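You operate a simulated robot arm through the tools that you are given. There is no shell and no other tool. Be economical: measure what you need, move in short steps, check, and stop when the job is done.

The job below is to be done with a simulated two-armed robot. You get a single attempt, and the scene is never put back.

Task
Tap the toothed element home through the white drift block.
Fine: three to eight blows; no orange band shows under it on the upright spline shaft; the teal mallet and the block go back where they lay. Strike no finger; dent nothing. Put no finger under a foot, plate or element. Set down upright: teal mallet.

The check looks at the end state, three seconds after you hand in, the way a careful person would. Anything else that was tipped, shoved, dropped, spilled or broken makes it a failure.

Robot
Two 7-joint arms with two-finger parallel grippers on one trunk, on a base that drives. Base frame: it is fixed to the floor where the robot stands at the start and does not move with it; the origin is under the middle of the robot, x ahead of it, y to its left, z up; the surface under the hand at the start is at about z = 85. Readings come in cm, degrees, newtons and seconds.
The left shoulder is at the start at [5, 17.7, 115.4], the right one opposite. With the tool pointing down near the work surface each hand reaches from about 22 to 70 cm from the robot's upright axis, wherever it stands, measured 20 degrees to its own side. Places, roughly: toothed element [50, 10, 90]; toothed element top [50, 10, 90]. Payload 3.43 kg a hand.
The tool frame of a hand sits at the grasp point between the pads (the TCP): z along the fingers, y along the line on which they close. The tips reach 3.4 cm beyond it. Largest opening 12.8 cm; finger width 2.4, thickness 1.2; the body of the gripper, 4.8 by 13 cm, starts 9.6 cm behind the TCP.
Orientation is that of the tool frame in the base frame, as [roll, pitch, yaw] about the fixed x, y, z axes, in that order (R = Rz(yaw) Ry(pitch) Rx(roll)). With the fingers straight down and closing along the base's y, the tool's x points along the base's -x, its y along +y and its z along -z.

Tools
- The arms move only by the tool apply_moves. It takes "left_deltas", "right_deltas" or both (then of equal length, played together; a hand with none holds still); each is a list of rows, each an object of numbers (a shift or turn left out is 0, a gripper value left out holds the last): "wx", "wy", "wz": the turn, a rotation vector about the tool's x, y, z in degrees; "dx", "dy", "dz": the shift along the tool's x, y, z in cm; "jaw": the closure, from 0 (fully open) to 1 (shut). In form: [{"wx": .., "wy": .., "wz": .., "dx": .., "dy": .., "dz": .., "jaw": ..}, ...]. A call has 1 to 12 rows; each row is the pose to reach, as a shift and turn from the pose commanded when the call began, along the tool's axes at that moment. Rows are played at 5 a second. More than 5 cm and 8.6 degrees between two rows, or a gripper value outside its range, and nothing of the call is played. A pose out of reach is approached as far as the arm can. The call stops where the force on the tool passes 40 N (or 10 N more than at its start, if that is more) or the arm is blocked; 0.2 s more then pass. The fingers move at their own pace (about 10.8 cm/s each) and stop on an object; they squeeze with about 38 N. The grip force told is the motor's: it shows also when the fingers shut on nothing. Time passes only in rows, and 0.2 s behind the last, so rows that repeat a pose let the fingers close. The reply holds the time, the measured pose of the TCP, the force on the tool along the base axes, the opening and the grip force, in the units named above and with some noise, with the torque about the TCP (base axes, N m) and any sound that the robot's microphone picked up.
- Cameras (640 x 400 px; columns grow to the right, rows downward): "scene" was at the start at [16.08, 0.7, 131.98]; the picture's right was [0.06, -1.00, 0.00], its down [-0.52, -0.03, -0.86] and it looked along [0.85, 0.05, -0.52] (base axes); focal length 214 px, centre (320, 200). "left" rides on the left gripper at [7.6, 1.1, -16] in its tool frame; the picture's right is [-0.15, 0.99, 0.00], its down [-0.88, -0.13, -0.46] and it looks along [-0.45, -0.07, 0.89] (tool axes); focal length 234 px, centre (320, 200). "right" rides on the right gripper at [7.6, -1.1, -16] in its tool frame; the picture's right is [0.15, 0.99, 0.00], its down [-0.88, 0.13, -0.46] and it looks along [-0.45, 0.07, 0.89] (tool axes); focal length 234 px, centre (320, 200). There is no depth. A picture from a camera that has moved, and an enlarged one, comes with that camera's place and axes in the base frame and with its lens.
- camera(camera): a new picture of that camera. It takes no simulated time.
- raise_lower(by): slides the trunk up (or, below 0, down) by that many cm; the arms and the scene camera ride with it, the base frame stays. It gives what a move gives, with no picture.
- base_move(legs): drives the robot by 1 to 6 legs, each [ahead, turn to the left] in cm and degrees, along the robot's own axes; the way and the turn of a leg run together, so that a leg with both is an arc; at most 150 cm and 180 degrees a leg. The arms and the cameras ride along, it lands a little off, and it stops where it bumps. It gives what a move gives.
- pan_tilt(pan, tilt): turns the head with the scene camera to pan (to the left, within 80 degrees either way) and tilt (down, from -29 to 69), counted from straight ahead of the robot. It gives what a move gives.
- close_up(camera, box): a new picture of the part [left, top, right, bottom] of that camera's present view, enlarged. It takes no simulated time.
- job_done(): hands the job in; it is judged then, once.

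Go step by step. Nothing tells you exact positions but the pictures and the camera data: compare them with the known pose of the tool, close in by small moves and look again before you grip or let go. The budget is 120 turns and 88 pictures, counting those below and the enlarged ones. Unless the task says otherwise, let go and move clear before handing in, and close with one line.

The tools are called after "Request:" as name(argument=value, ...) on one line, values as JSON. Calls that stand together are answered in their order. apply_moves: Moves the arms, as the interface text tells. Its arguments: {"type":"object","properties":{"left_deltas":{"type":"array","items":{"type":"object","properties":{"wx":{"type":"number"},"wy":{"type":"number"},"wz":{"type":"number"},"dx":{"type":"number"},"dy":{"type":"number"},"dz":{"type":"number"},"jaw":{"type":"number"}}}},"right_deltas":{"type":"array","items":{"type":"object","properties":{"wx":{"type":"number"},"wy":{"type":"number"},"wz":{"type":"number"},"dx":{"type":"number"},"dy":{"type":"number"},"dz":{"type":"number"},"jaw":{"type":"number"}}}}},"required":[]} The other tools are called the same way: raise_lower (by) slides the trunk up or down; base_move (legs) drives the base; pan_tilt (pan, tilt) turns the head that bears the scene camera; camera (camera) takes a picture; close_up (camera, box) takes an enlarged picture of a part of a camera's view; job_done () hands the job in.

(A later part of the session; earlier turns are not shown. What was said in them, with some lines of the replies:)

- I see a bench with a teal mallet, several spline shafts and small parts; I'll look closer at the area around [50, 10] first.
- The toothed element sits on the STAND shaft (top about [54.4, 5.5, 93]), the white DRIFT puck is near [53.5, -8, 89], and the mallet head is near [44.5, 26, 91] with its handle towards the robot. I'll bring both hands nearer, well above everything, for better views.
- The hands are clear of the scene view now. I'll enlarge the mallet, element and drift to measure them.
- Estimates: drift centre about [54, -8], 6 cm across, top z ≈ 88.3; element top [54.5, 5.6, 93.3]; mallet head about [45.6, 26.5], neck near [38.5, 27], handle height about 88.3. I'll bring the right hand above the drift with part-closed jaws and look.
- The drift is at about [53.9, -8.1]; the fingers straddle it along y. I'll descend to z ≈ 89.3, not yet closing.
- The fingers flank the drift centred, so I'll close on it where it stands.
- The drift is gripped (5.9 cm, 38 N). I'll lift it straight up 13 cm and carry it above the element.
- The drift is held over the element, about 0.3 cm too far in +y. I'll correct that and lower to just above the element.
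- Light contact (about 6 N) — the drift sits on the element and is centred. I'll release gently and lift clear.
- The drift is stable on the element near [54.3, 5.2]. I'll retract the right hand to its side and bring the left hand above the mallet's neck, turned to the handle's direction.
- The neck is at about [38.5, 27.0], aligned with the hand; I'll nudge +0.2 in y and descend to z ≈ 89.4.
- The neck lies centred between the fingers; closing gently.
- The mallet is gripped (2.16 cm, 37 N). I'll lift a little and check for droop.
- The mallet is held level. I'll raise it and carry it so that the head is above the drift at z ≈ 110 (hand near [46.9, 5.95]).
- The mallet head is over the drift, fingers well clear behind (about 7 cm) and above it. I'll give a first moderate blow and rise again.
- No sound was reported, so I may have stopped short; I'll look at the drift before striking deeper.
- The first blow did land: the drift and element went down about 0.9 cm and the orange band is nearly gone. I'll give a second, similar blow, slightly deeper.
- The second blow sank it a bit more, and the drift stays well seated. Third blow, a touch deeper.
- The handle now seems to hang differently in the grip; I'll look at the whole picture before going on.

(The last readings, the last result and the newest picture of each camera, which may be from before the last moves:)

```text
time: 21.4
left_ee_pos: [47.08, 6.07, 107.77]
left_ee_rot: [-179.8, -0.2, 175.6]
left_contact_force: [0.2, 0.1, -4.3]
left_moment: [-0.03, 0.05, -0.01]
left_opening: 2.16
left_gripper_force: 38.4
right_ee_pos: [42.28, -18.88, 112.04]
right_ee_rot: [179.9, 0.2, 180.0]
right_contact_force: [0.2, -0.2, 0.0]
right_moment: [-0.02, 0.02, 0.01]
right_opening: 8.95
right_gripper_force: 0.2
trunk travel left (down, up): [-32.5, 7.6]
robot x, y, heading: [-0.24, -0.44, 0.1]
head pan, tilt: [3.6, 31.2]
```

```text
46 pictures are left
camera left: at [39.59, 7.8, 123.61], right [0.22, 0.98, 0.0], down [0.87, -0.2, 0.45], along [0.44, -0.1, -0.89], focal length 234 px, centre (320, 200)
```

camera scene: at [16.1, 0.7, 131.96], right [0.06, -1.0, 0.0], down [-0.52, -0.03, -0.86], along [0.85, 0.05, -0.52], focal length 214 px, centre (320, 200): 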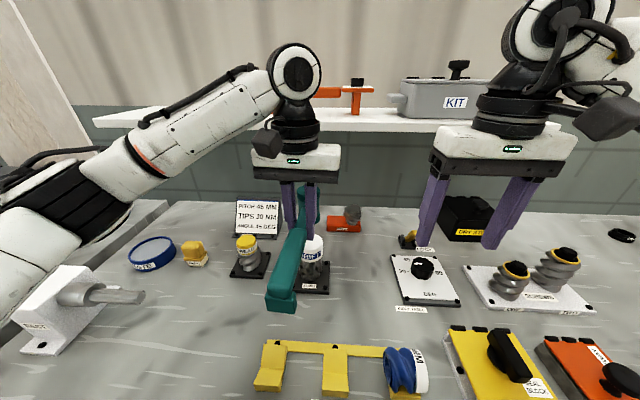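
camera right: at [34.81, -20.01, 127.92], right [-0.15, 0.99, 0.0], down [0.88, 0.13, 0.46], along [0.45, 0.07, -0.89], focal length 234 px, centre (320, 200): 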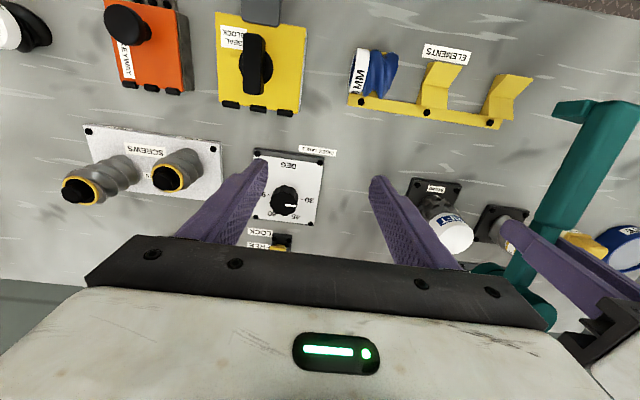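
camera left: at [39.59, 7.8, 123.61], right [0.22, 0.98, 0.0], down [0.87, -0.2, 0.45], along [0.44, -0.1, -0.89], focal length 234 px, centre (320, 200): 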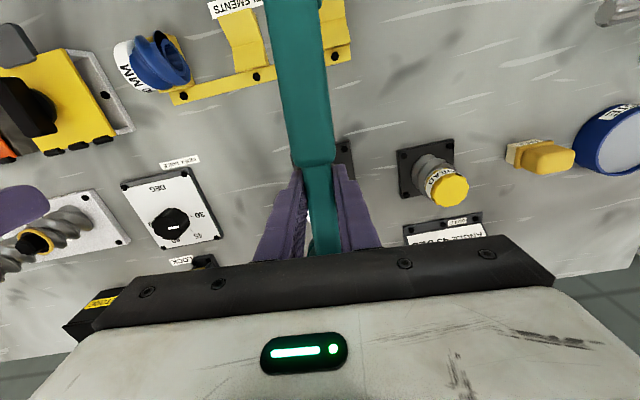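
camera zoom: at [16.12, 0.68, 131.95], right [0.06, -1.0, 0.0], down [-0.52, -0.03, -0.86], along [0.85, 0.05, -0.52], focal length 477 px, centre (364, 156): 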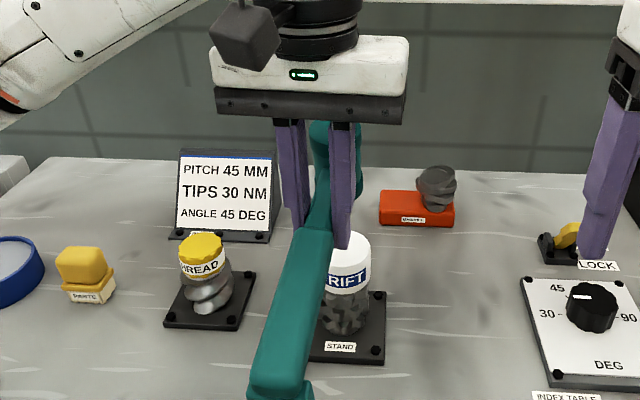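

The mallet pitched a few degrees in the grip on the last, stiffer blow. I'll move it aside to inspect the element and orange band.

Request:
apply_moves(left_deltas=[{"dz": -2}, {"dy": 4, "dz": -3}, {"dy": 8, "dz": -3}, {"dy": 12, "dz": -3}, {"dy": 12, "dz": -3}])

Request:
close_up(camera="scene", box=[280, 230, 340, 290])

Request:
close_up(camera="left", box=[220, 100, 380, 260])

Request:
camera(camera="scene")

```text
time: 22.6
left_ee_pos: [48.07, 17.98, 111.11]
left_ee_rot: [-179.9, 0.1, 175.6]
left_contact_force: [-0.4, 0.2, -3.6]
left_moment: [-0.04, 0.06, -0.01]
left_opening: 2.17
left_gripper_force: 38.3
right_ee_pos: [42.55, -18.92, 112.0]
right_ee_rot: [179.8, 0.0, -180.0]
right_contact_force: [-0.3, -0.2, -0.2]
right_moment: [0.02, 0.01, 0.02]
right_opening: 8.97
right_gripper_force: 0.0
trunk travel left (down, up): [-32.5, 7.6]
robot x, y, heading: [0.1, 0.22, -0.0]
head pan, tilt: [3.6, 31.2]
```

```text
6.67 times, centred on (310, 260) of scene
camera zoom: at [16.11, 0.65, 131.97], right [0.06, -1.0, 0.0], down [-0.52, -0.03, -0.86], along [0.85, 0.05, -0.52], focal length 1430 px, centre (387, -200)
```

zoom: 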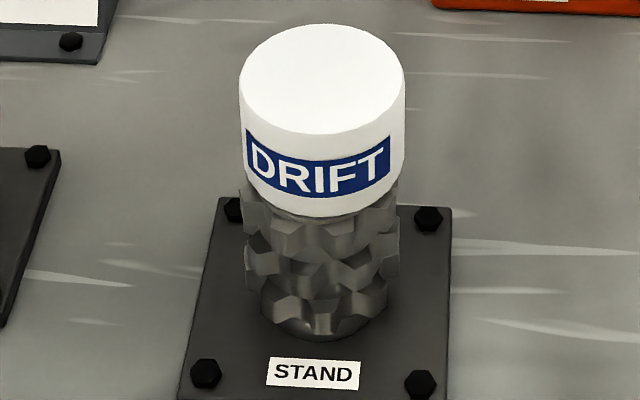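

```text
2.50 times, centred on (300, 180) of left
camera zoom: at [40.5, 19.83, 126.89], right [0.22, 0.98, 0.0], down [0.87, -0.2, 0.46], along [0.44, -0.1, -0.89], focal length 585 px, centre (370, 250)
```

zoom: 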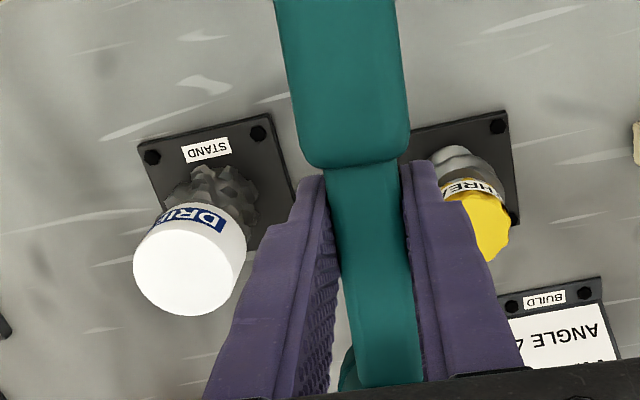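

```text
43 pictures are left
camera scene: at [16.11, 0.65, 131.97], right [0.06, -1.0, 0.0], down [-0.52, -0.03, -0.86], along [0.85, 0.05, -0.52], focal length 214 px, centre (320, 200)
```

scene: 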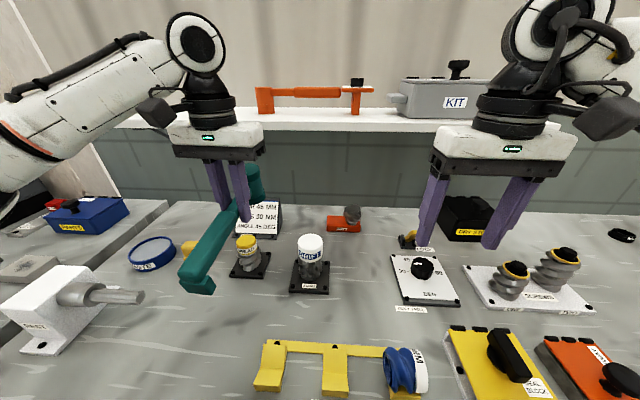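

No orange shows any more; the element is down on its collar. I'll level the mallet by pitching the hand about 4.5° and compare the view before one last confirming tap.

Request:
apply_moves(left_deltas=[{"wy": 2.2}, {"wy": 4.5}, {"wy": 4.5}])

Request:
close_up(camera="scene", box=[150, 130, 310, 310])

Request:
camera(camera="right")

```text
time: 23.4
left_ee_pos: [47.94, 18.03, 111.22]
left_ee_rot: [-179.8, -4.6, 175.6]
left_contact_force: [0.1, 0.6, -3.1]
left_moment: [-0.03, 0.08, -0.02]
left_opening: 2.16
left_gripper_force: 38.0
right_ee_pos: [42.43, -18.81, 111.95]
right_ee_rot: [179.9, 0.1, -180.0]
right_contact_force: [-0.3, 0.7, 0.2]
right_moment: [0.05, -0.02, 0.0]
right_opening: 8.95
right_gripper_force: 0.1
trunk travel left (down, up): [-32.5, 7.6]
robot x, y, heading: [0.06, 0.03, 0.0]
head pan, tilt: [3.6, 31.2]
```

```text
2.22 times, centred on (230, 220) of scene
camera zoom: at [16.11, 0.71, 131.97], right [0.06, -1.0, 0.0], down [-0.52, -0.03, -0.86], along [0.85, 0.05, -0.52], focal length 477 px, centre (520, 156)
```

zoom: 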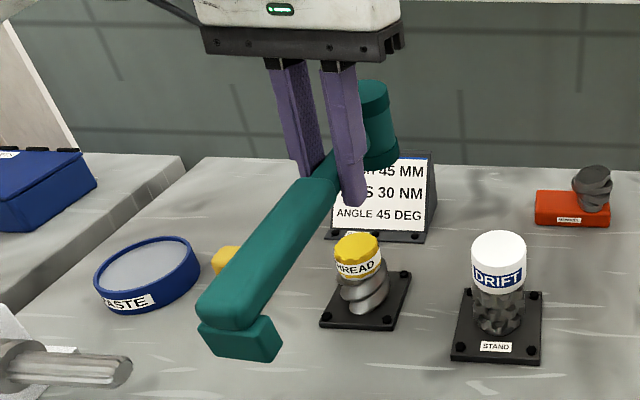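

```text
41 pictures are left
camera right: at [34.8, -19.98, 127.94], right [-0.15, 0.99, 0.0], down [0.88, 0.13, 0.46], along [0.45, 0.07, -0.89], focal length 234 px, centre (320, 200)
```

right: 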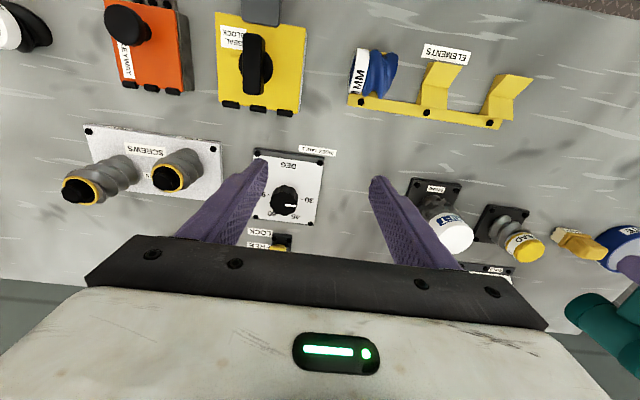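

Comparing with the predicted level position, the tail is still about 0.85 cm low, so I'll pitch another 3.4° and recheck.

Request:
apply_moves(left_deltas=[{"wy": 1.7}, {"wy": 3.4}, {"wy": 3.4}])

Request:
close_up(camera="scene", box=[150, 130, 310, 310])

```text
time: 24.2
left_ee_pos: [47.77, 17.88, 111.13]
left_ee_rot: [-179.8, -8.0, 175.6]
left_contact_force: [-1.0, 0.2, -3.3]
left_moment: [0.01, 0.1, 0.01]
left_opening: 2.14
left_gripper_force: 38.5
right_ee_pos: [42.36, -18.8, 112.02]
right_ee_rot: [179.9, 0.1, 180.0]
right_contact_force: [0.3, 0.3, 0.3]
right_moment: [0.02, 0.0, 0.01]
right_opening: 8.98
right_gripper_force: 0.2
trunk travel left (down, up): [-32.5, 7.6]
robot x, y, heading: [-0.25, -0.01, 0.2]
head pan, tilt: [3.6, 31.2]
```

```text
2.22 times, centred on (230, 220) of scene
camera zoom: at [16.1, 0.71, 131.97], right [0.06, -1.0, 0.0], down [-0.52, -0.03, -0.86], along [0.85, 0.05, -0.52], focal length 477 px, centre (520, 156)
```

zoom: 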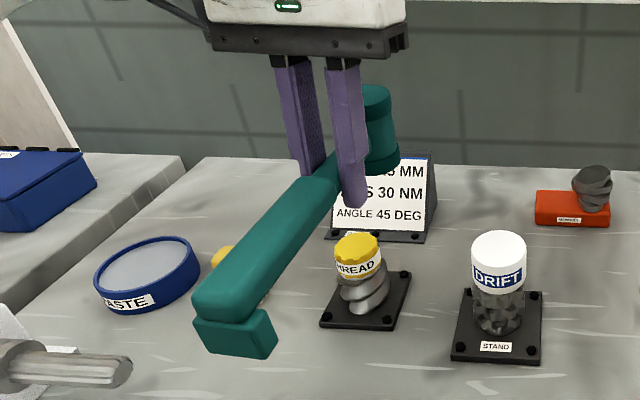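

The mallet is about level again. I'll bring it back over the drift.

Request:
apply_moves(left_deltas=[{"dy": -4}, {"dy": -8}, {"dy": -12}, {"dy": -12, "dz": 2, "dx": -0.28}, {"dy": -12, "dz": 2.97, "dx": -0.42}, {"dy": -12, "dz": 2.97, "dx": -0.42}])

Request:
close_up(camera="scene", box=[220, 160, 380, 300])

Request:
close_up(camera="right", box=[390, 150, 640, 330])

```text
time: 25.6
left_ee_pos: [47.17, 5.84, 108.08]
left_ee_rot: [-179.9, -7.8, 175.7]
left_contact_force: [-0.2, 0.0, -2.9]
left_moment: [0.0, 0.05, -0.03]
left_opening: 2.13
left_gripper_force: 38.2
right_ee_pos: [42.41, -18.67, 111.99]
right_ee_rot: [179.9, 0.1, 180.0]
right_contact_force: [0.3, 0.4, -0.6]
right_moment: [0.0, 0.0, 0.02]
right_opening: 8.95
right_gripper_force: 0.2
trunk travel left (down, up): [-32.5, 7.6]
robot x, y, heading: [-0.13, -0.02, -0.1]
head pan, tilt: [3.6, 31.2]
```

```text
2.86 times, centred on (300, 230) of scene
camera zoom: at [16.1, 0.72, 131.97], right [0.06, -1.0, 0.0], down [-0.52, -0.03, -0.86], along [0.85, 0.05, -0.52], focal length 613 px, centre (377, 114)
```

zoom: 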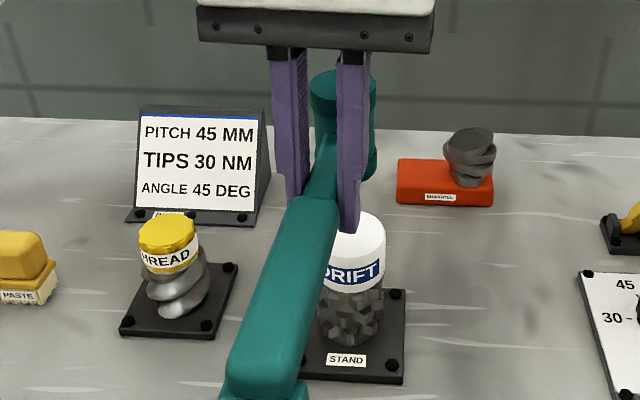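

```text
2.22 times, centred on (515, 240) of right
camera zoom: at [34.8, -19.97, 127.94], right [-0.15, 0.99, 0.0], down [0.88, 0.13, 0.46], along [0.45, 0.07, -0.89], focal length 520 px, centre (-113, 111)
```

zoom: 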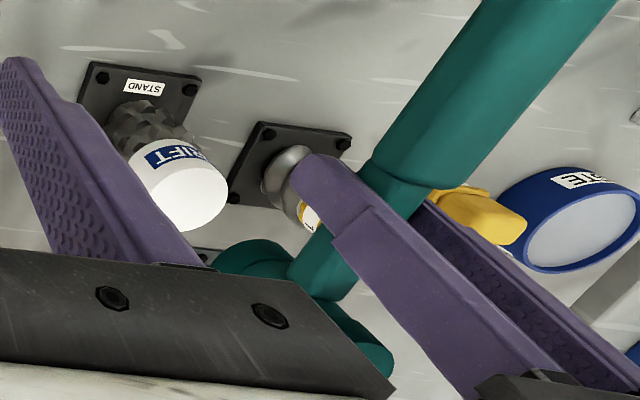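

The head is about 0.4 cm to the +y side of the drift; I'll correct that and deliver the fourth blow.

Request:
apply_moves(left_deltas=[{"dy": -0.4}, {"dx": -0.28, "dy": -0.4, "dz": 2}, {"dx": -0.63, "dy": -0.4, "dz": 4.45}, {"dx": -0.97, "dy": -0.4, "dz": 6.93}, {"dx": -1.1, "dy": -0.4, "dz": 7.85}, {"dx": -0.56, "dy": -0.4, "dz": 4}, {"dy": -0.4}])

Request:
close_up(camera="scene", box=[220, 160, 380, 300])

```text
time: 27.2
left_ee_pos: [47.13, 5.67, 107.98]
left_ee_rot: [-179.9, -8.0, 175.6]
left_contact_force: [0.5, -0.2, -2.8]
left_moment: [0.03, 0.04, -0.04]
left_opening: 2.17
left_gripper_force: 38.4
right_ee_pos: [42.44, -18.89, 111.92]
right_ee_rot: [179.8, 0.1, 180.0]
right_contact_force: [0.0, 0.5, -0.1]
right_moment: [-0.02, -0.01, 0.02]
right_opening: 8.98
right_gripper_force: 0.1
trunk travel left (down, up): [-32.5, 7.6]
robot x, y, heading: [-0.06, -0.29, 0.1]
head pan, tilt: [3.6, 31.2]
```

```text
2.86 times, centred on (300, 230) of scene
camera zoom: at [16.1, 0.68, 131.96], right [0.06, -1.0, 0.0], down [-0.52, -0.03, -0.86], along [0.85, 0.05, -0.52], focal length 613 px, centre (377, 114)
```

zoom: 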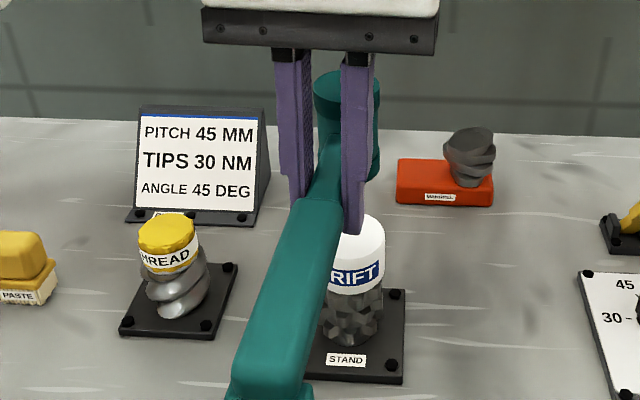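

Four blows given. I'll move the mallet aside and inspect the element closely.

Request:
apply_moves(left_deltas=[{"dz": -2.97, "dx": 0.42}, {"dy": 4, "dz": -2.97, "dx": 0.42}, {"dy": 8, "dz": -2.97, "dx": 0.42}, {"dy": 12, "dz": -2.97, "dx": 0.42}, {"dy": 12, "dz": -2.97, "dx": 0.42}])

Request:
close_up(camera="scene", box=[280, 230, 340, 290])

Request:
close_up(camera="scene", box=[150, 130, 310, 310])

Request:
close_up(camera="scene", box=[298, 265, 326, 283])

```text
time: 28.4
left_ee_pos: [47.85, 17.46, 111.14]
left_ee_rot: [-179.8, -7.9, 175.6]
left_contact_force: [-0.2, -0.1, -3.5]
left_moment: [0.0, 0.04, 0.06]
left_opening: 2.14
left_gripper_force: 38.4
right_ee_pos: [42.55, -18.83, 112.02]
right_ee_rot: [179.8, 0.2, -180.0]
right_contact_force: [0.8, -0.3, -0.1]
right_moment: [-0.02, 0.0, -0.02]
right_opening: 8.96
right_gripper_force: 0.0
trunk travel left (down, up): [-32.5, 7.6]
robot x, y, heading: [-0.3, 0.24, -0.1]
head pan, tilt: [3.6, 31.2]
```

```text
6.67 times, centred on (310, 260) of scene
camera zoom: at [16.11, 0.65, 131.97], right [0.06, -1.0, 0.0], down [-0.52, -0.03, -0.86], along [0.85, 0.05, -0.52], focal length 1430 px, centre (387, -200)
```

zoom: 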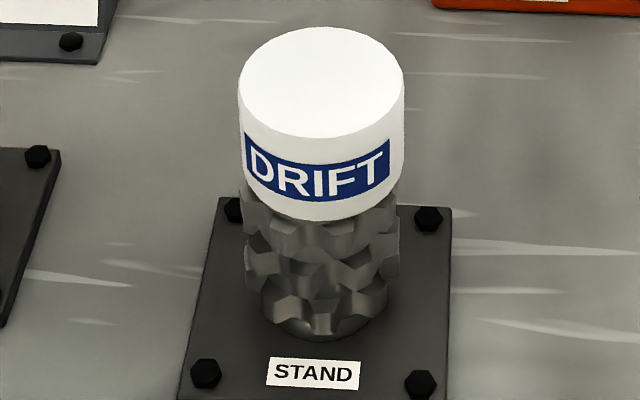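

```text
2.22 times, centred on (230, 220) of scene
camera zoom: at [16.11, 0.65, 131.97], right [0.06, -1.0, 0.0], down [-0.52, -0.03, -0.86], along [0.85, 0.05, -0.52], focal length 477 px, centre (520, 156)
```

zoom: 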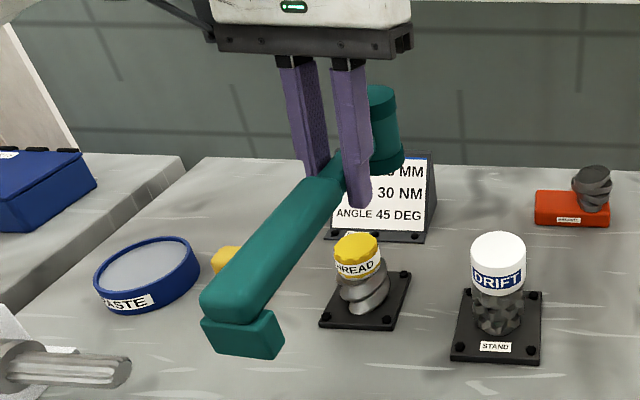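

```text
16.00 times, centred on (312, 274) of scene
camera zoom: at [16.11, 0.65, 131.97], right [0.06, -1.0, 0.0], down [-0.52, -0.03, -0.86], along [0.85, 0.05, -0.52], focal length 3432 px, centre (448, -984)
```

zoom: 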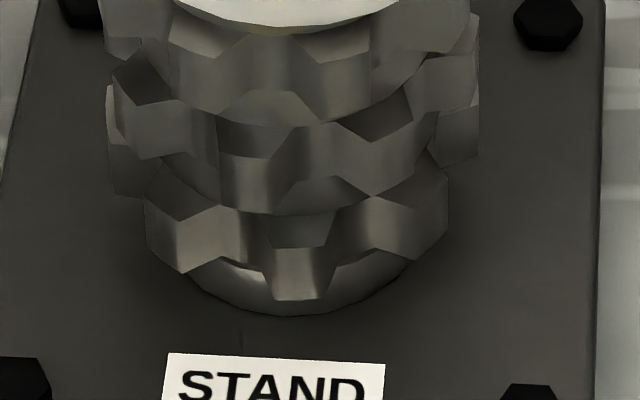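

The element sits on its collar with no orange showing. Now I'll take the mallet back above its place, stopping about 6 cm above the bench.

Request:
apply_moves(left_deltas=[{"dx": 2.5, "dy": 2.2, "dz": 0.35}, {"dx": 5, "dy": 4.4, "dz": 0.7}, {"dx": 7.6, "dy": 6.6, "dz": 1.07}, {"dx": 10.19, "dy": 8.85, "dz": 1.43}, {"dx": 9.6, "dy": 8.85, "dz": 5.4}, {"dx": 9.1, "dy": 8.85, "dz": 9.4}, {"dx": 8.5, "dy": 8.85, "dz": 13.4}, {"dx": 8.0, "dy": 8.85, "dz": 16.97}, {"dx": 8.0, "dy": 8.85, "dz": 16.97}])

Request:
close_up(camera="scene", box=[80, 200, 280, 400])

Request:
camera(camera="left")

Request:
camera(camera="right")

```text
time: 30.4
left_ee_pos: [38.54, 27.22, 95.45]
left_ee_rot: [-179.7, -7.9, 175.8]
left_contact_force: [-0.3, 0.2, -3.8]
left_moment: [0.01, 0.04, 0.0]
left_opening: 2.13
left_gripper_force: 38.0
right_ee_pos: [42.38, -18.83, 112.05]
right_ee_rot: [179.8, 0.1, -179.9]
right_contact_force: [0.8, 0.9, -0.4]
right_moment: [0.03, -0.02, -0.01]
right_opening: 8.97
right_gripper_force: 0.2
trunk travel left (down, up): [-32.5, 7.6]
robot x, y, heading: [0.12, -0.3, 0.0]
head pan, tilt: [3.6, 31.2]
```

```text
2.00 times, centred on (180, 300) of scene
camera zoom: at [16.09, 0.7, 131.97], right [0.06, -1.0, 0.0], down [-0.52, -0.03, -0.86], along [0.85, 0.05, -0.52], focal length 429 px, centre (600, 0)
```

zoom: 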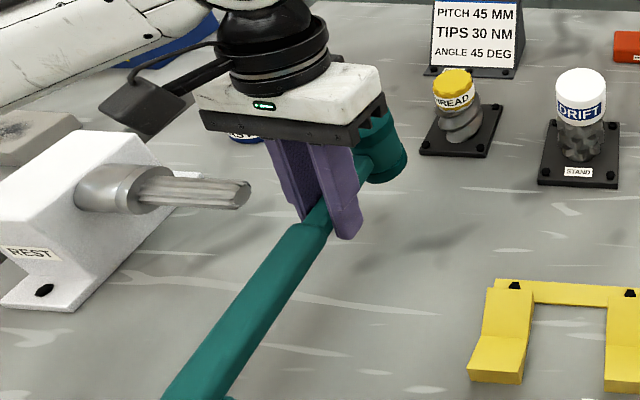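

```text
32 pictures are left
camera left: at [33.28, 28.78, 112.2], right [0.22, 0.98, -0.02], down [0.92, -0.2, 0.33], along [0.32, -0.09, -0.94], focal length 234 px, centre (320, 200)
```

left: 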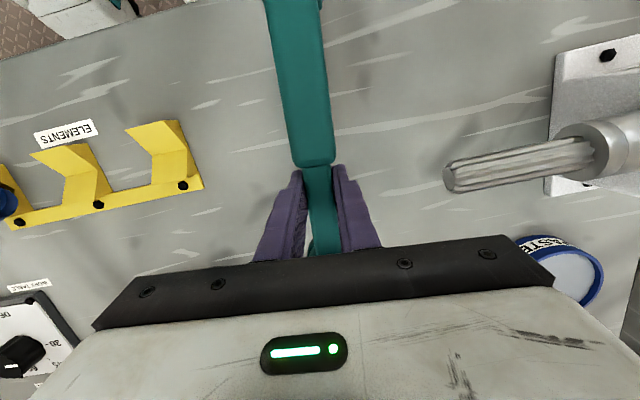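

```text
31 pictures are left
camera right: at [34.79, -19.98, 127.95], right [-0.15, 0.99, 0.0], down [0.88, 0.13, 0.46], along [0.45, 0.07, -0.89], focal length 234 px, centre (320, 200)
```

right: 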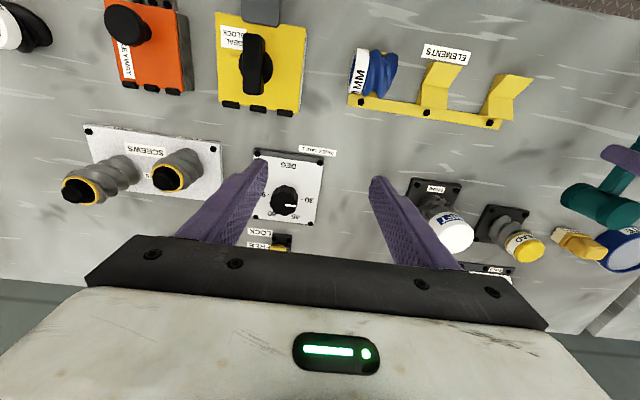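

The mallet is level and above its place. I'll lower it to just about the bench and watch the force.

Request:
apply_moves(left_deltas=[{"dx": 0, "dz": 1.5}, {"dx": -0.2, "dz": 3}, {"dx": -0.4, "dz": 4.2}, {"dx": -0.5, "dz": 5.0}, {"dx": -0.57, "dz": 5.5}, {"dx": -0.57, "dz": 5.5}])

Request:
close_up(camera="scene", box=[110, 220, 270, 400])

```text
time: 31.8
left_ee_pos: [38.13, 27.06, 90.15]
left_ee_rot: [-179.7, -7.9, 175.6]
left_contact_force: [0.2, -0.4, -3.3]
left_moment: [-0.01, 0.04, -0.02]
left_opening: 2.18
left_gripper_force: 37.2
right_ee_pos: [42.42, -18.73, 111.99]
right_ee_rot: [180.0, 0.1, -179.9]
right_contact_force: [-0.6, 0.8, -0.9]
right_moment: [0.02, 0.01, -0.04]
right_opening: 8.96
right_gripper_force: 0.1
trunk travel left (down, up): [-32.5, 7.6]
robot x, y, heading: [0.18, 0.2, -0.1]
head pan, tilt: [3.6, 31.2]
```

```text
2.22 times, centred on (190, 310) of scene
camera zoom: at [16.1, 0.71, 131.97], right [0.06, -1.0, 0.0], down [-0.52, -0.03, -0.86], along [0.85, 0.05, -0.52], focal length 477 px, centre (609, -44)
```

zoom: 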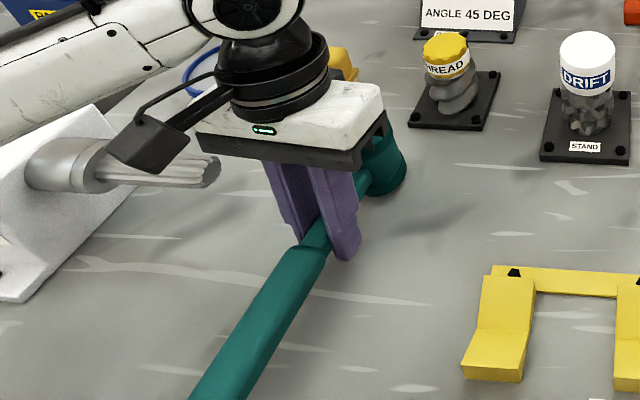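

Still no contact at z 90.15; I'll lower the last bit in small steps.

Request:
apply_moves(left_deltas=[{"dx": -0.03, "dz": 0.25}, {"dx": -0.07, "dz": 0.5}, {"dx": -0.1, "dz": 0.7}, {"dx": -0.1, "dz": 0.7}])

```text
time: 32.8
left_ee_pos: [38.2, 27.0, 89.25]
left_ee_rot: [-179.9, -7.6, 175.7]
left_contact_force: [11.6, 2.5, 12.9]
left_moment: [0.34, 0.7, -0.21]
left_opening: 2.15
left_gripper_force: 37.8
right_ee_pos: [42.48, -18.9, 112.01]
right_ee_rot: [179.8, 0.1, 179.9]
right_contact_force: [-0.4, -0.3, 0.3]
right_moment: [-0.03, 0.01, 0.03]
right_opening: 8.96
right_gripper_force: 0.0
trunk travel left (down, up): [-32.5, 7.6]
robot x, y, heading: [-0.24, 0.01, 0.1]
head pan, tilt: [3.6, 31.2]
```

The mallet is on the bench (about 16 N). I'll back off slightly and open slowly to about 6 cm.

Request:
apply_moves(left_deltas=[{"dz": -0.1, "jaw": 1.0}, {"dz": -0.15, "jaw": 0.83}, {"dz": -0.15, "jaw": 0.8}, {"dz": -0.15, "jaw": 0.7}, {"dz": -0.15, "jaw": 0.55}, {"dz": -0.15, "jaw": 0.5}])

Request:
camera(camera="left")

Request:
close_up(camera="scene", box=[110, 220, 270, 400])

```text
time: 34.2
left_ee_pos: [37.97, 27.1, 89.31]
left_ee_rot: [-179.8, -8.0, 175.7]
left_contact_force: [-0.5, -0.7, 0.8]
left_moment: [0.0, 0.01, -0.02]
left_opening: 6.39
left_gripper_force: 0.0
right_ee_pos: [42.31, -18.84, 111.97]
right_ee_rot: [180.0, 0.2, 179.9]
right_contact_force: [-0.7, -0.1, -0.6]
right_moment: [0.0, -0.01, 0.02]
right_opening: 8.99
right_gripper_force: 0.0
trunk travel left (down, up): [-32.5, 7.6]
robot x, y, heading: [-0.16, 0.01, -0.0]
head pan, tilt: [3.6, 31.2]
```

```text
29 pictures are left
camera left: at [32.78, 28.6, 106.04], right [0.22, 0.98, -0.02], down [0.92, -0.2, 0.33], along [0.32, -0.09, -0.94], focal length 234 px, centre (320, 200)
```

left: 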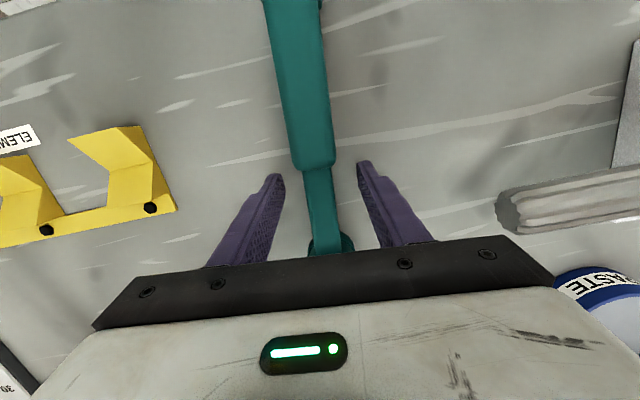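

```text
2.22 times, centred on (190, 310) of scene
camera zoom: at [16.08, 0.7, 131.98], right [0.06, -1.0, 0.0], down [-0.52, -0.03, -0.86], along [0.85, 0.05, -0.52], focal length 477 px, centre (609, -44)
```

zoom: 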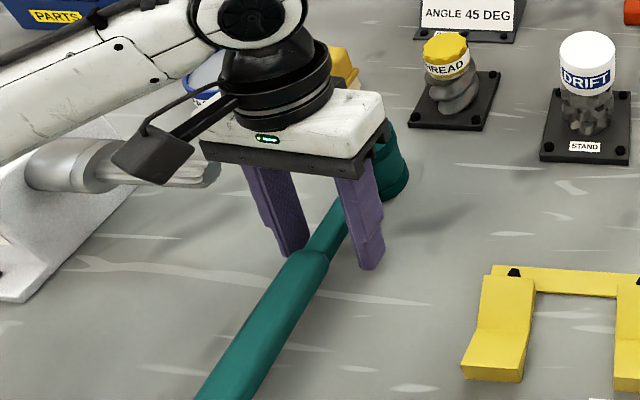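

The mallet lies as it did at the start. I'll lift the left hand clear and retract it.

Request:
apply_moves(left_deltas=[{"dz": -2, "dx": 0.28}, {"dz": -5, "dx": 0.7}, {"dz": -9, "dx": 1.26}, {"dz": -13, "dx": 1.8}, {"dz": -17, "dx": 4.4}, {"dz": -18.8, "dx": 8.6}, {"dz": -18.8, "dx": 8.6}], right_deltas=[{"dx": -2, "dy": 4}, {"dx": -4, "dy": 8}, {"dx": -6, "dy": 12}, {"dx": -8, "dy": 16}, {"dx": -10, "dy": 20}, {"dx": -11.9, "dy": 24}, {"dx": -11.9, "dy": 24}])

Request:
camera(camera="right")

Request:
camera(camera="scene")

```text
time: 35.8
left_ee_pos: [32.08, 27.69, 109.08]
left_ee_rot: [-179.9, -8.0, 175.6]
left_contact_force: [-0.2, -0.6, -0.7]
left_moment: [0.01, 0.0, 0.02]
left_opening: 6.4
left_gripper_force: 0.0
right_ee_pos: [54.51, 4.86, 111.9]
right_ee_rot: [179.8, 0.0, 179.9]
right_contact_force: [-0.3, 0.1, 0.5]
right_moment: [0.04, -0.04, -0.03]
right_opening: 8.94
right_gripper_force: 0.1
trunk travel left (down, up): [-32.5, 7.6]
robot x, y, heading: [0.55, 0.22, 0.1]
head pan, tilt: [3.6, 31.2]
```

```text
27 pictures are left
camera right: at [46.9, 3.68, 127.84], right [-0.14, 0.99, 0.0], down [0.88, 0.13, 0.46], along [0.45, 0.07, -0.89], focal length 234 px, centre (320, 200)
```

right: 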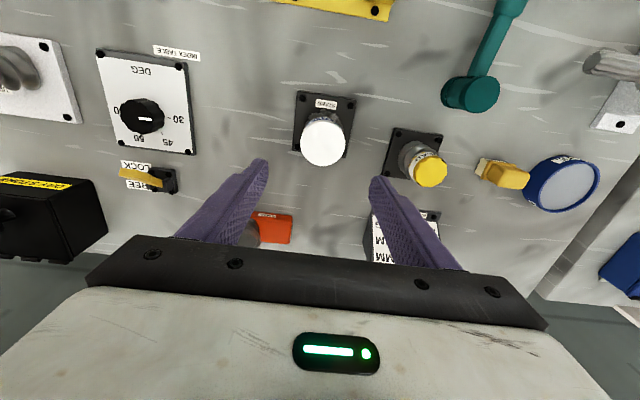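

```text
26 pictures are left
camera scene: at [16.14, 0.58, 131.96], right [0.06, -1.0, 0.0], down [-0.52, -0.03, -0.86], along [0.85, 0.05, -0.52], focal length 214 px, centre (320, 200)
```

scene: 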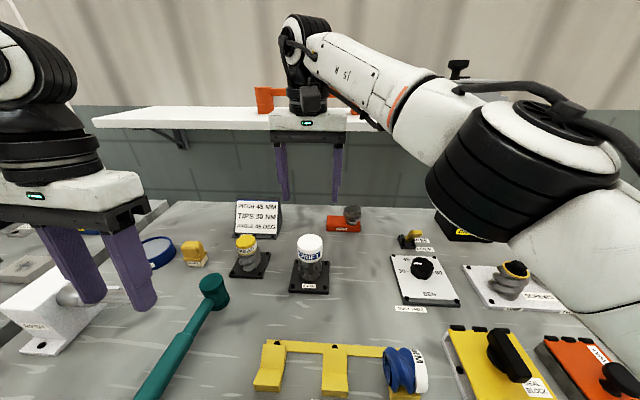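

The mallet is back as it lay. The drift is now around [53.7, 5.2]; I'll lower the right hand around it with open jaws, stopping above to check.

Request:
apply_moves(right_deltas=[{"dx": 0.4, "dy": 0.3, "dz": 3}, {"dx": 0.7, "dy": 0.35, "dz": 6}, {"dx": 0.7, "dy": 0.35, "dz": 9}, {"dx": 0.7, "dy": 0.35, "dz": 9}])

Request:
camera(camera="right")

Request:
close_up(camera="scene", box=[260, 210, 360, 300])

```text
time: 36.8
left_ee_pos: [32.04, 27.58, 109.18]
left_ee_rot: [-179.7, -7.9, 175.7]
left_contact_force: [0.6, -0.1, -0.4]
left_moment: [0.01, -0.04, 0.01]
left_opening: 6.42
left_gripper_force: 0.0
right_ee_pos: [53.28, 5.59, 102.75]
right_ee_rot: [179.9, 0.1, 180.0]
right_contact_force: [0.9, 0.0, 0.3]
right_moment: [0.0, -0.04, -0.03]
right_opening: 8.95
right_gripper_force: 0.1
trunk travel left (down, up): [-32.5, 7.6]
robot x, y, heading: [-0.4, -0.08, 0.1]
head pan, tilt: [3.6, 31.2]
```

```text
25 pictures are left
camera right: at [45.63, 4.45, 118.65], right [-0.15, 0.99, 0.0], down [0.88, 0.13, 0.46], along [0.45, 0.07, -0.89], focal length 234 px, centre (320, 200)
```

right: 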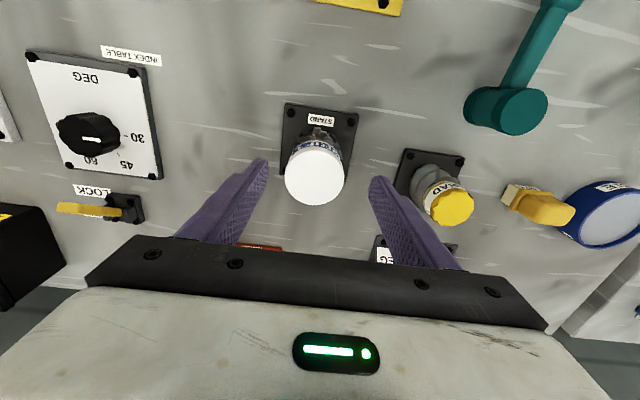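

```text
4.44 times, centred on (310, 255) of scene
camera zoom: at [16.06, 0.71, 131.98], right [0.06, -1.0, 0.0], down [-0.52, -0.03, -0.86], along [0.85, 0.05, -0.52], focal length 953 px, centre (364, -44)
```

zoom: 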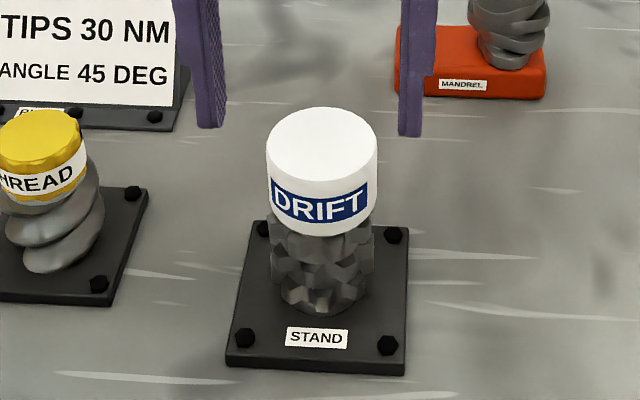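

Relative to the hand, the drift is about 0.8 cm farther and 0.35 cm to the right. I'll correct and lower most of the way.

Request:
apply_moves(right_deltas=[{"dx": -0.8, "dy": -0.35}, {"dx": -0.8, "dy": -0.35, "dz": 1.5}, {"dx": -0.8, "dy": -0.35, "dz": 3}, {"dx": -0.8, "dy": -0.35, "dz": 3}])

Request:
camera(camera="right")

Request:
close_up(camera="scene", box=[260, 210, 360, 300])

```text
time: 37.8
left_ee_pos: [32.02, 27.61, 109.2]
left_ee_rot: [-179.7, -7.9, 175.6]
left_contact_force: [0.6, -0.2, -0.1]
left_moment: [-0.01, 0.03, -0.03]
left_opening: 6.4
left_gripper_force: 0.0
right_ee_pos: [54.23, 5.36, 99.58]
right_ee_rot: [179.8, 0.1, 180.0]
right_contact_force: [0.7, -0.3, -0.7]
right_moment: [-0.01, -0.02, 0.02]
right_opening: 8.97
right_gripper_force: 0.1
trunk travel left (down, up): [-32.5, 7.6]
robot x, y, heading: [-0.15, 0.16, 0.0]
head pan, tilt: [3.6, 31.2]
```

```text
23 pictures are left
camera right: at [46.62, 4.21, 115.63], right [-0.15, 0.99, 0.0], down [0.88, 0.13, 0.46], along [0.45, 0.07, -0.89], focal length 234 px, centre (320, 200)
```

right: 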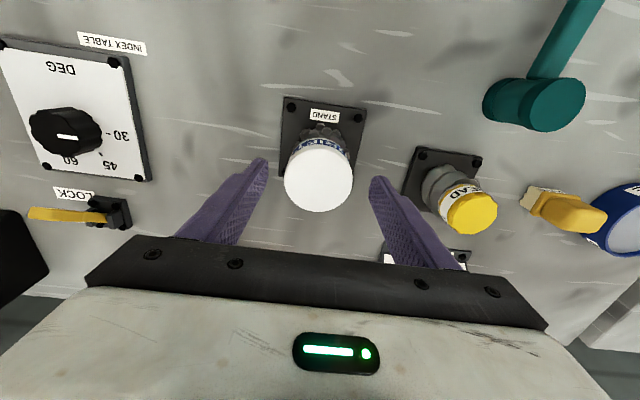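

```text
4.44 times, centred on (310, 255) of scene
camera zoom: at [16.07, 0.7, 131.98], right [0.06, -1.0, 0.0], down [-0.52, -0.03, -0.86], along [0.85, 0.05, -0.52], focal length 953 px, centre (364, -44)
```

zoom: 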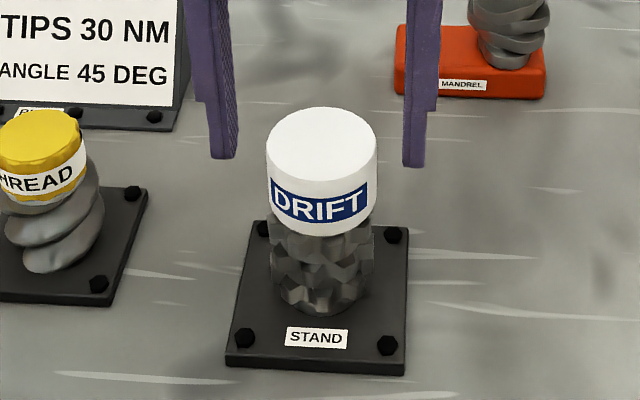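

Now centred. I'll descend the last 1.85 cm and grip the drift.

Request:
apply_moves(right_deltas=[{"dz": 0.9}, {"dz": 1.85}, {"dz": 1.85}, {"dz": 1.85, "jaw": 0.45}, {"dz": 1.85, "jaw": 0.55}, {"dz": 1.85, "jaw": 0.8}, {"dz": 1.85, "jaw": 0.8}])

Request:
close_up(camera="scene", box=[260, 210, 360, 300])

```text
time: 39.4
left_ee_pos: [32.08, 27.75, 109.17]
left_ee_rot: [-179.9, -8.0, 175.5]
left_contact_force: [0.6, 0.1, 0.4]
left_moment: [0.04, 0.01, 0.0]
left_opening: 6.41
left_gripper_force: 0.1
right_ee_pos: [54.35, 5.22, 97.78]
right_ee_rot: [179.9, 0.1, -180.0]
right_contact_force: [1.4, -1.0, 0.2]
right_moment: [-0.06, -0.05, 0.01]
right_opening: 5.89
right_gripper_force: 38.0
trunk travel left (down, up): [-32.5, 7.6]
robot x, y, heading: [-0.06, -0.07, -0.1]
head pan, tilt: [3.6, 31.2]
```

```text
4.44 times, centred on (310, 255) of scene
camera zoom: at [16.08, 0.69, 131.98], right [0.06, -1.0, 0.0], down [-0.52, -0.03, -0.86], along [0.85, 0.05, -0.52], focal length 953 px, centre (364, -44)
```

zoom: 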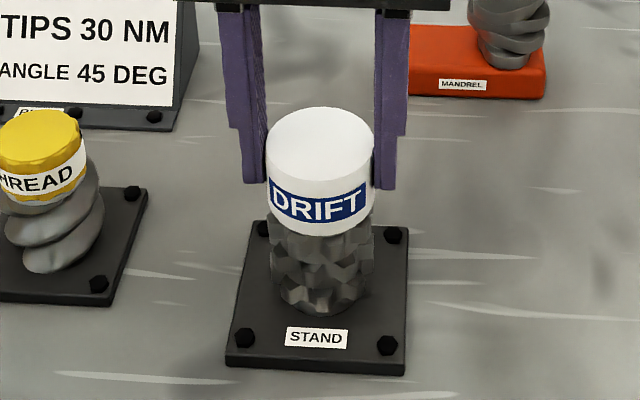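

Gripped. I'll lift, carry it back over its original spot [53.75, -8.08] and lower to about 1 cm above the bench.

Request:
apply_moves(right_deltas=[{"dz": -1}, {"dz": -3.5}, {"dz": -6}, {"dx": 0.2, "dy": -4, "dz": -6}, {"dx": 0.4, "dy": -8.5, "dz": -6}, {"dx": 0.55, "dy": -12.5, "dz": -5}, {"dx": 0.55, "dy": -13.35, "dz": -1.5}, {"dx": 0.55, "dy": -13.35, "dz": 2}, {"dx": 0.55, "dy": -13.35, "dz": 5}, {"dx": 0.55, "dy": -13.35, "dz": 7}, {"dx": 0.55, "dy": -13.35, "dz": 7}])

Request:
close_up(camera="scene", box=[280, 232, 392, 302])

Request:
camera(camera="right")

```text
time: 41.8
left_ee_pos: [32.02, 27.73, 109.15]
left_ee_rot: [-179.8, -7.8, 175.7]
left_contact_force: [-0.1, -0.1, -0.5]
left_moment: [0.0, 0.05, -0.02]
left_opening: 6.4
left_gripper_force: 0.0
right_ee_pos: [53.84, -8.27, 90.97]
right_ee_rot: [179.9, 0.1, -180.0]
right_contact_force: [0.5, 0.0, -0.9]
right_moment: [-0.03, 0.02, 0.01]
right_opening: 5.89
right_gripper_force: 38.4
trunk travel left (down, up): [-32.5, 7.6]
robot x, y, heading: [0.14, 0.02, 0.1]
head pan, tilt: [3.6, 31.2]
```

```text
5.71 times, centred on (336, 267) of scene
camera zoom: at [16.09, 0.7, 131.97], right [0.06, -1.0, 0.0], down [-0.52, -0.03, -0.86], along [0.85, 0.05, -0.52], focal length 1226 px, centre (229, -183)
```

zoom: 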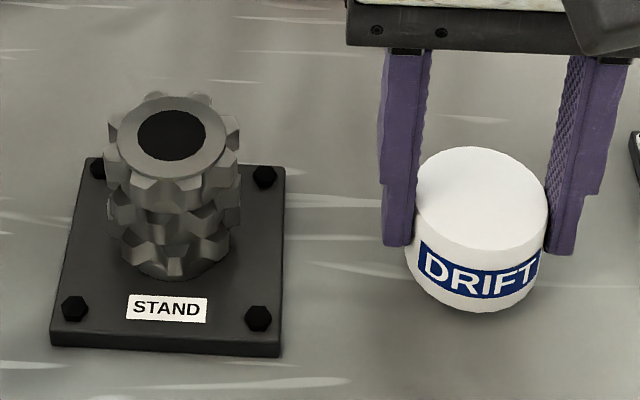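

```text
19 pictures are left
camera right: at [46.23, -9.3, 106.95], right [-0.15, 0.99, 0.0], down [0.88, 0.13, 0.46], along [0.45, 0.07, -0.89], focal length 234 px, centre (320, 200)
```

right: 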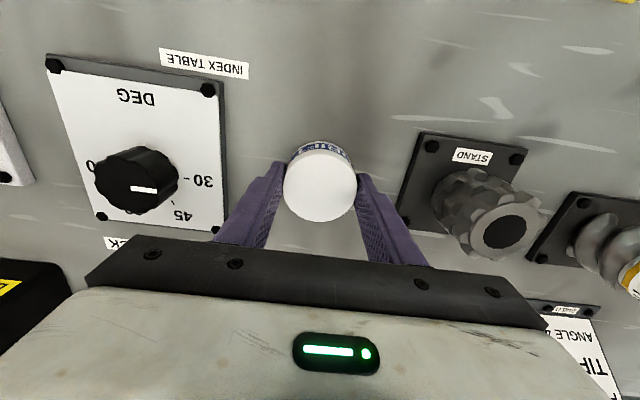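

The element shows no orange at all. The drift is practically over its old place (about 0.2 cm short in x); I'll correct and lower gently to the bench.

Request:
apply_moves(right_deltas=[{"dx": -0.2, "dz": 0.4}, {"dx": -0.2, "dz": 0.8}, {"dx": -0.2, "dz": 1.0}, {"dx": -0.2, "dz": 1.15}, {"dx": -0.2, "dz": 1.15}])

Request:
close_up(camera="scene", box=[280, 232, 392, 302])

```text
time: 43.0
left_ee_pos: [32.0, 27.72, 109.11]
left_ee_rot: [-179.7, -7.8, 175.6]
left_contact_force: [0.5, 0.8, -0.4]
left_moment: [0.04, 0.02, -0.03]
left_opening: 6.41
left_gripper_force: 0.1
right_ee_pos: [53.97, -8.12, 89.87]
right_ee_rot: [179.7, 0.2, 179.9]
right_contact_force: [-2.8, 0.3, 10.5]
right_moment: [-0.26, 0.28, -0.1]
right_opening: 5.88
right_gripper_force: 38.4
trunk travel left (down, up): [-32.5, 7.6]
robot x, y, heading: [0.05, -0.12, 0.0]
head pan, tilt: [3.6, 31.2]
```

```text
5.71 times, centred on (336, 267) of scene
camera zoom: at [15.96, 0.72, 132.01], right [0.06, -1.0, 0.0], down [-0.52, -0.03, -0.86], along [0.85, 0.05, -0.52], focal length 1226 px, centre (229, -183)
```

zoom: 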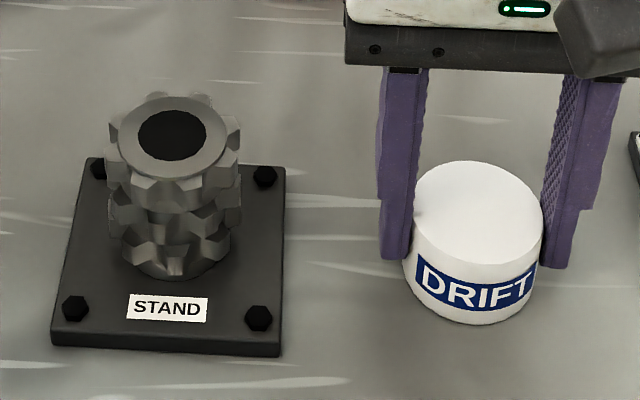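

It is on the bench at its original position (10 N contact). I'll release slowly, then lift clear.

Request:
apply_moves(right_deltas=[{"jaw": 0.53}, {"jaw": 0.51}, {"jaw": 0.45}, {"jaw": 0.35}, {"jaw": 0.3}, {"jaw": 0.3}])

Request:
close_up(camera="scene", box=[280, 232, 392, 302])

```text
time: 44.4
left_ee_pos: [32.08, 27.67, 109.15]
left_ee_rot: [-179.8, -7.9, 175.8]
left_contact_force: [1.0, 0.6, 0.7]
left_moment: [0.01, 0.06, 0.0]
left_opening: 6.4
left_gripper_force: 0.2
right_ee_pos: [54.08, -8.17, 89.71]
right_ee_rot: [179.9, 0.1, -180.0]
right_contact_force: [0.2, -1.1, -0.1]
right_moment: [0.0, 0.02, 0.0]
right_opening: 8.95
right_gripper_force: 0.1
trunk travel left (down, up): [-32.5, 7.6]
robot x, y, heading: [-0.08, 0.21, -0.0]
head pan, tilt: [3.6, 31.2]
```

```text
5.71 times, centred on (336, 267) of scene
camera zoom: at [16.08, 0.7, 131.98], right [0.06, -1.0, 0.0], down [-0.52, -0.03, -0.86], along [0.85, 0.05, -0.52], focal length 1226 px, centre (229, -183)
```

zoom: 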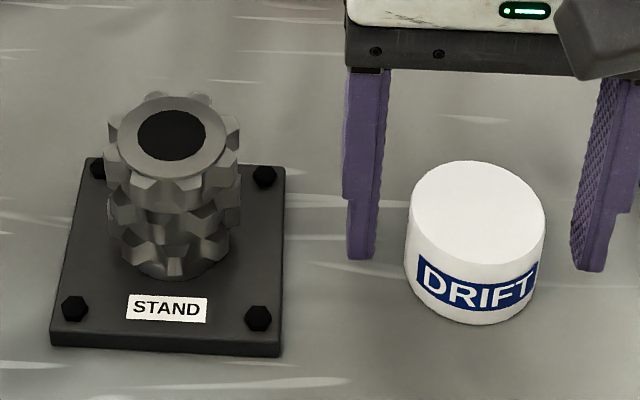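

The drift stands flat where it was (within about 1–2 mm). I'll lift the right hand straight up and retract it.

Request:
apply_moves(right_deltas=[{"dz": -2}, {"dz": -6}, {"dz": -10}, {"dz": -14}, {"dz": -18}, {"dx": 4, "dz": -21}, {"dx": 8, "dy": -2, "dz": -22}, {"dx": 12, "dy": -4, "dz": -22}, {"dx": 12, "dy": -4, "dz": -22}])

Request:
camera(camera="scene")

Request:
close_up(camera="scene", box=[110, 260, 270, 400])

Request:
close_up(camera="right", box=[270, 100, 470, 240])

Request:
close_up(camera="scene", box=[280, 232, 392, 302])

```text
time: 46.4
left_ee_pos: [32.2, 27.73, 109.24]
left_ee_rot: [-179.8, -7.9, 175.8]
left_contact_force: [-0.1, -0.4, 0.4]
left_moment: [-0.03, -0.02, 0.0]
left_opening: 6.39
left_gripper_force: 0.1
right_ee_pos: [41.58, -11.9, 111.36]
right_ee_rot: [179.9, 0.1, 179.9]
right_contact_force: [0.2, 0.6, 0.2]
right_moment: [0.02, -0.03, 0.01]
right_opening: 8.97
right_gripper_force: 0.1
trunk travel left (down, up): [-32.5, 7.6]
robot x, y, heading: [-0.09, -0.59, 0.1]
head pan, tilt: [3.6, 31.2]
```

```text
16 pictures are left
camera scene: at [16.11, 0.72, 131.97], right [0.06, -1.0, 0.0], down [-0.52, -0.03, -0.86], along [0.85, 0.05, -0.52], focal length 214 px, centre (320, 200)
```

scene: 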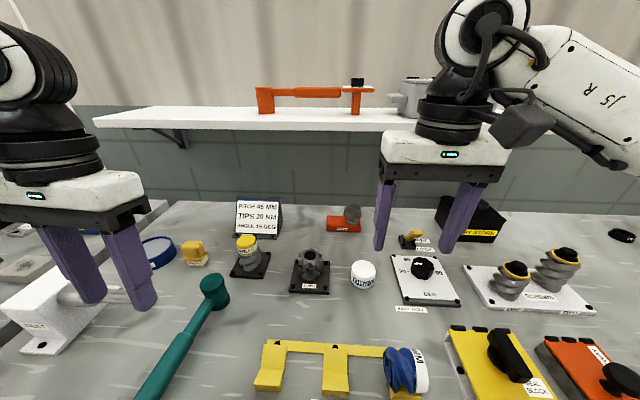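

```text
2.86 times, centred on (190, 330) of scene
camera zoom: at [16.11, 0.72, 131.97], right [0.06, -1.0, 0.0], down [-0.52, -0.03, -0.86], along [0.85, 0.05, -0.52], focal length 613 px, centre (691, -171)
```

zoom: 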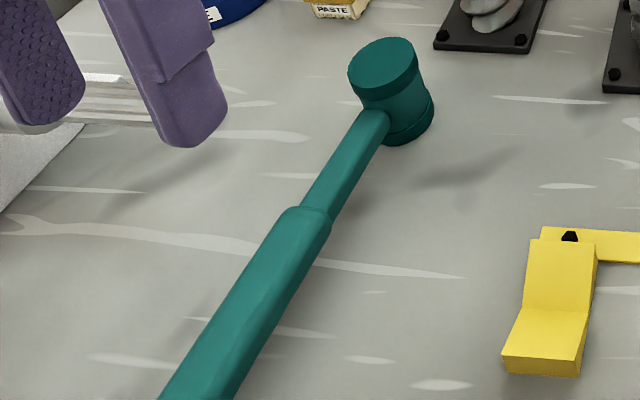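

```text
2.86 times, centred on (370, 170) of right
camera zoom: at [33.95, -13.13, 127.47], right [-0.15, 0.99, 0.0], down [0.88, 0.13, 0.46], along [0.45, 0.07, -0.89], focal length 669 px, centre (177, 286)
```

zoom: 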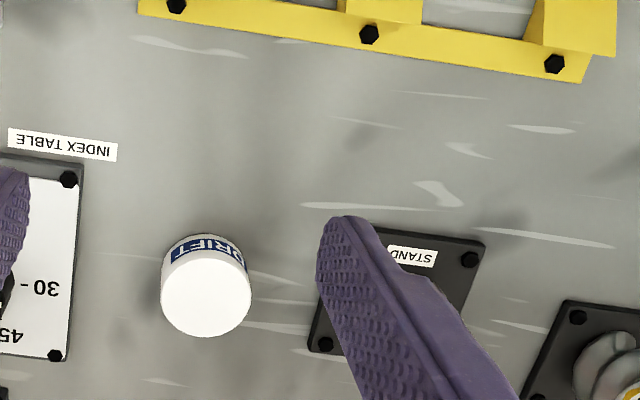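

```text
5.71 times, centred on (336, 267) of scene
camera zoom: at [16.11, 0.72, 131.97], right [0.06, -1.0, 0.0], down [-0.52, -0.03, -0.86], along [0.85, 0.05, -0.52], focal length 1226 px, centre (229, -183)
```

zoom: 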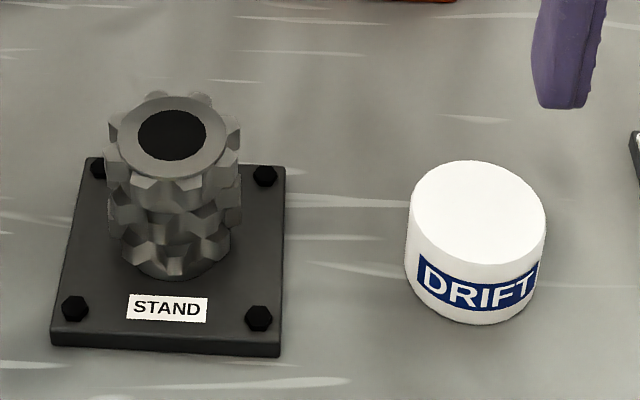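

The mallet and drift match their starting pictures, the element sits home with no orange showing, and both hands are clear, so I'm handing in.

Request:
job_done()

```text
The job is handed in.
```

The toothed element is tapped home through the drift block in four blows, with no orange showing in the last pictures. The teal mallet (upright) and the drift block are back where they lay. The robot never reported a strike sound, so the count of four rests on how the drift, element and mallet shifted after each blow.
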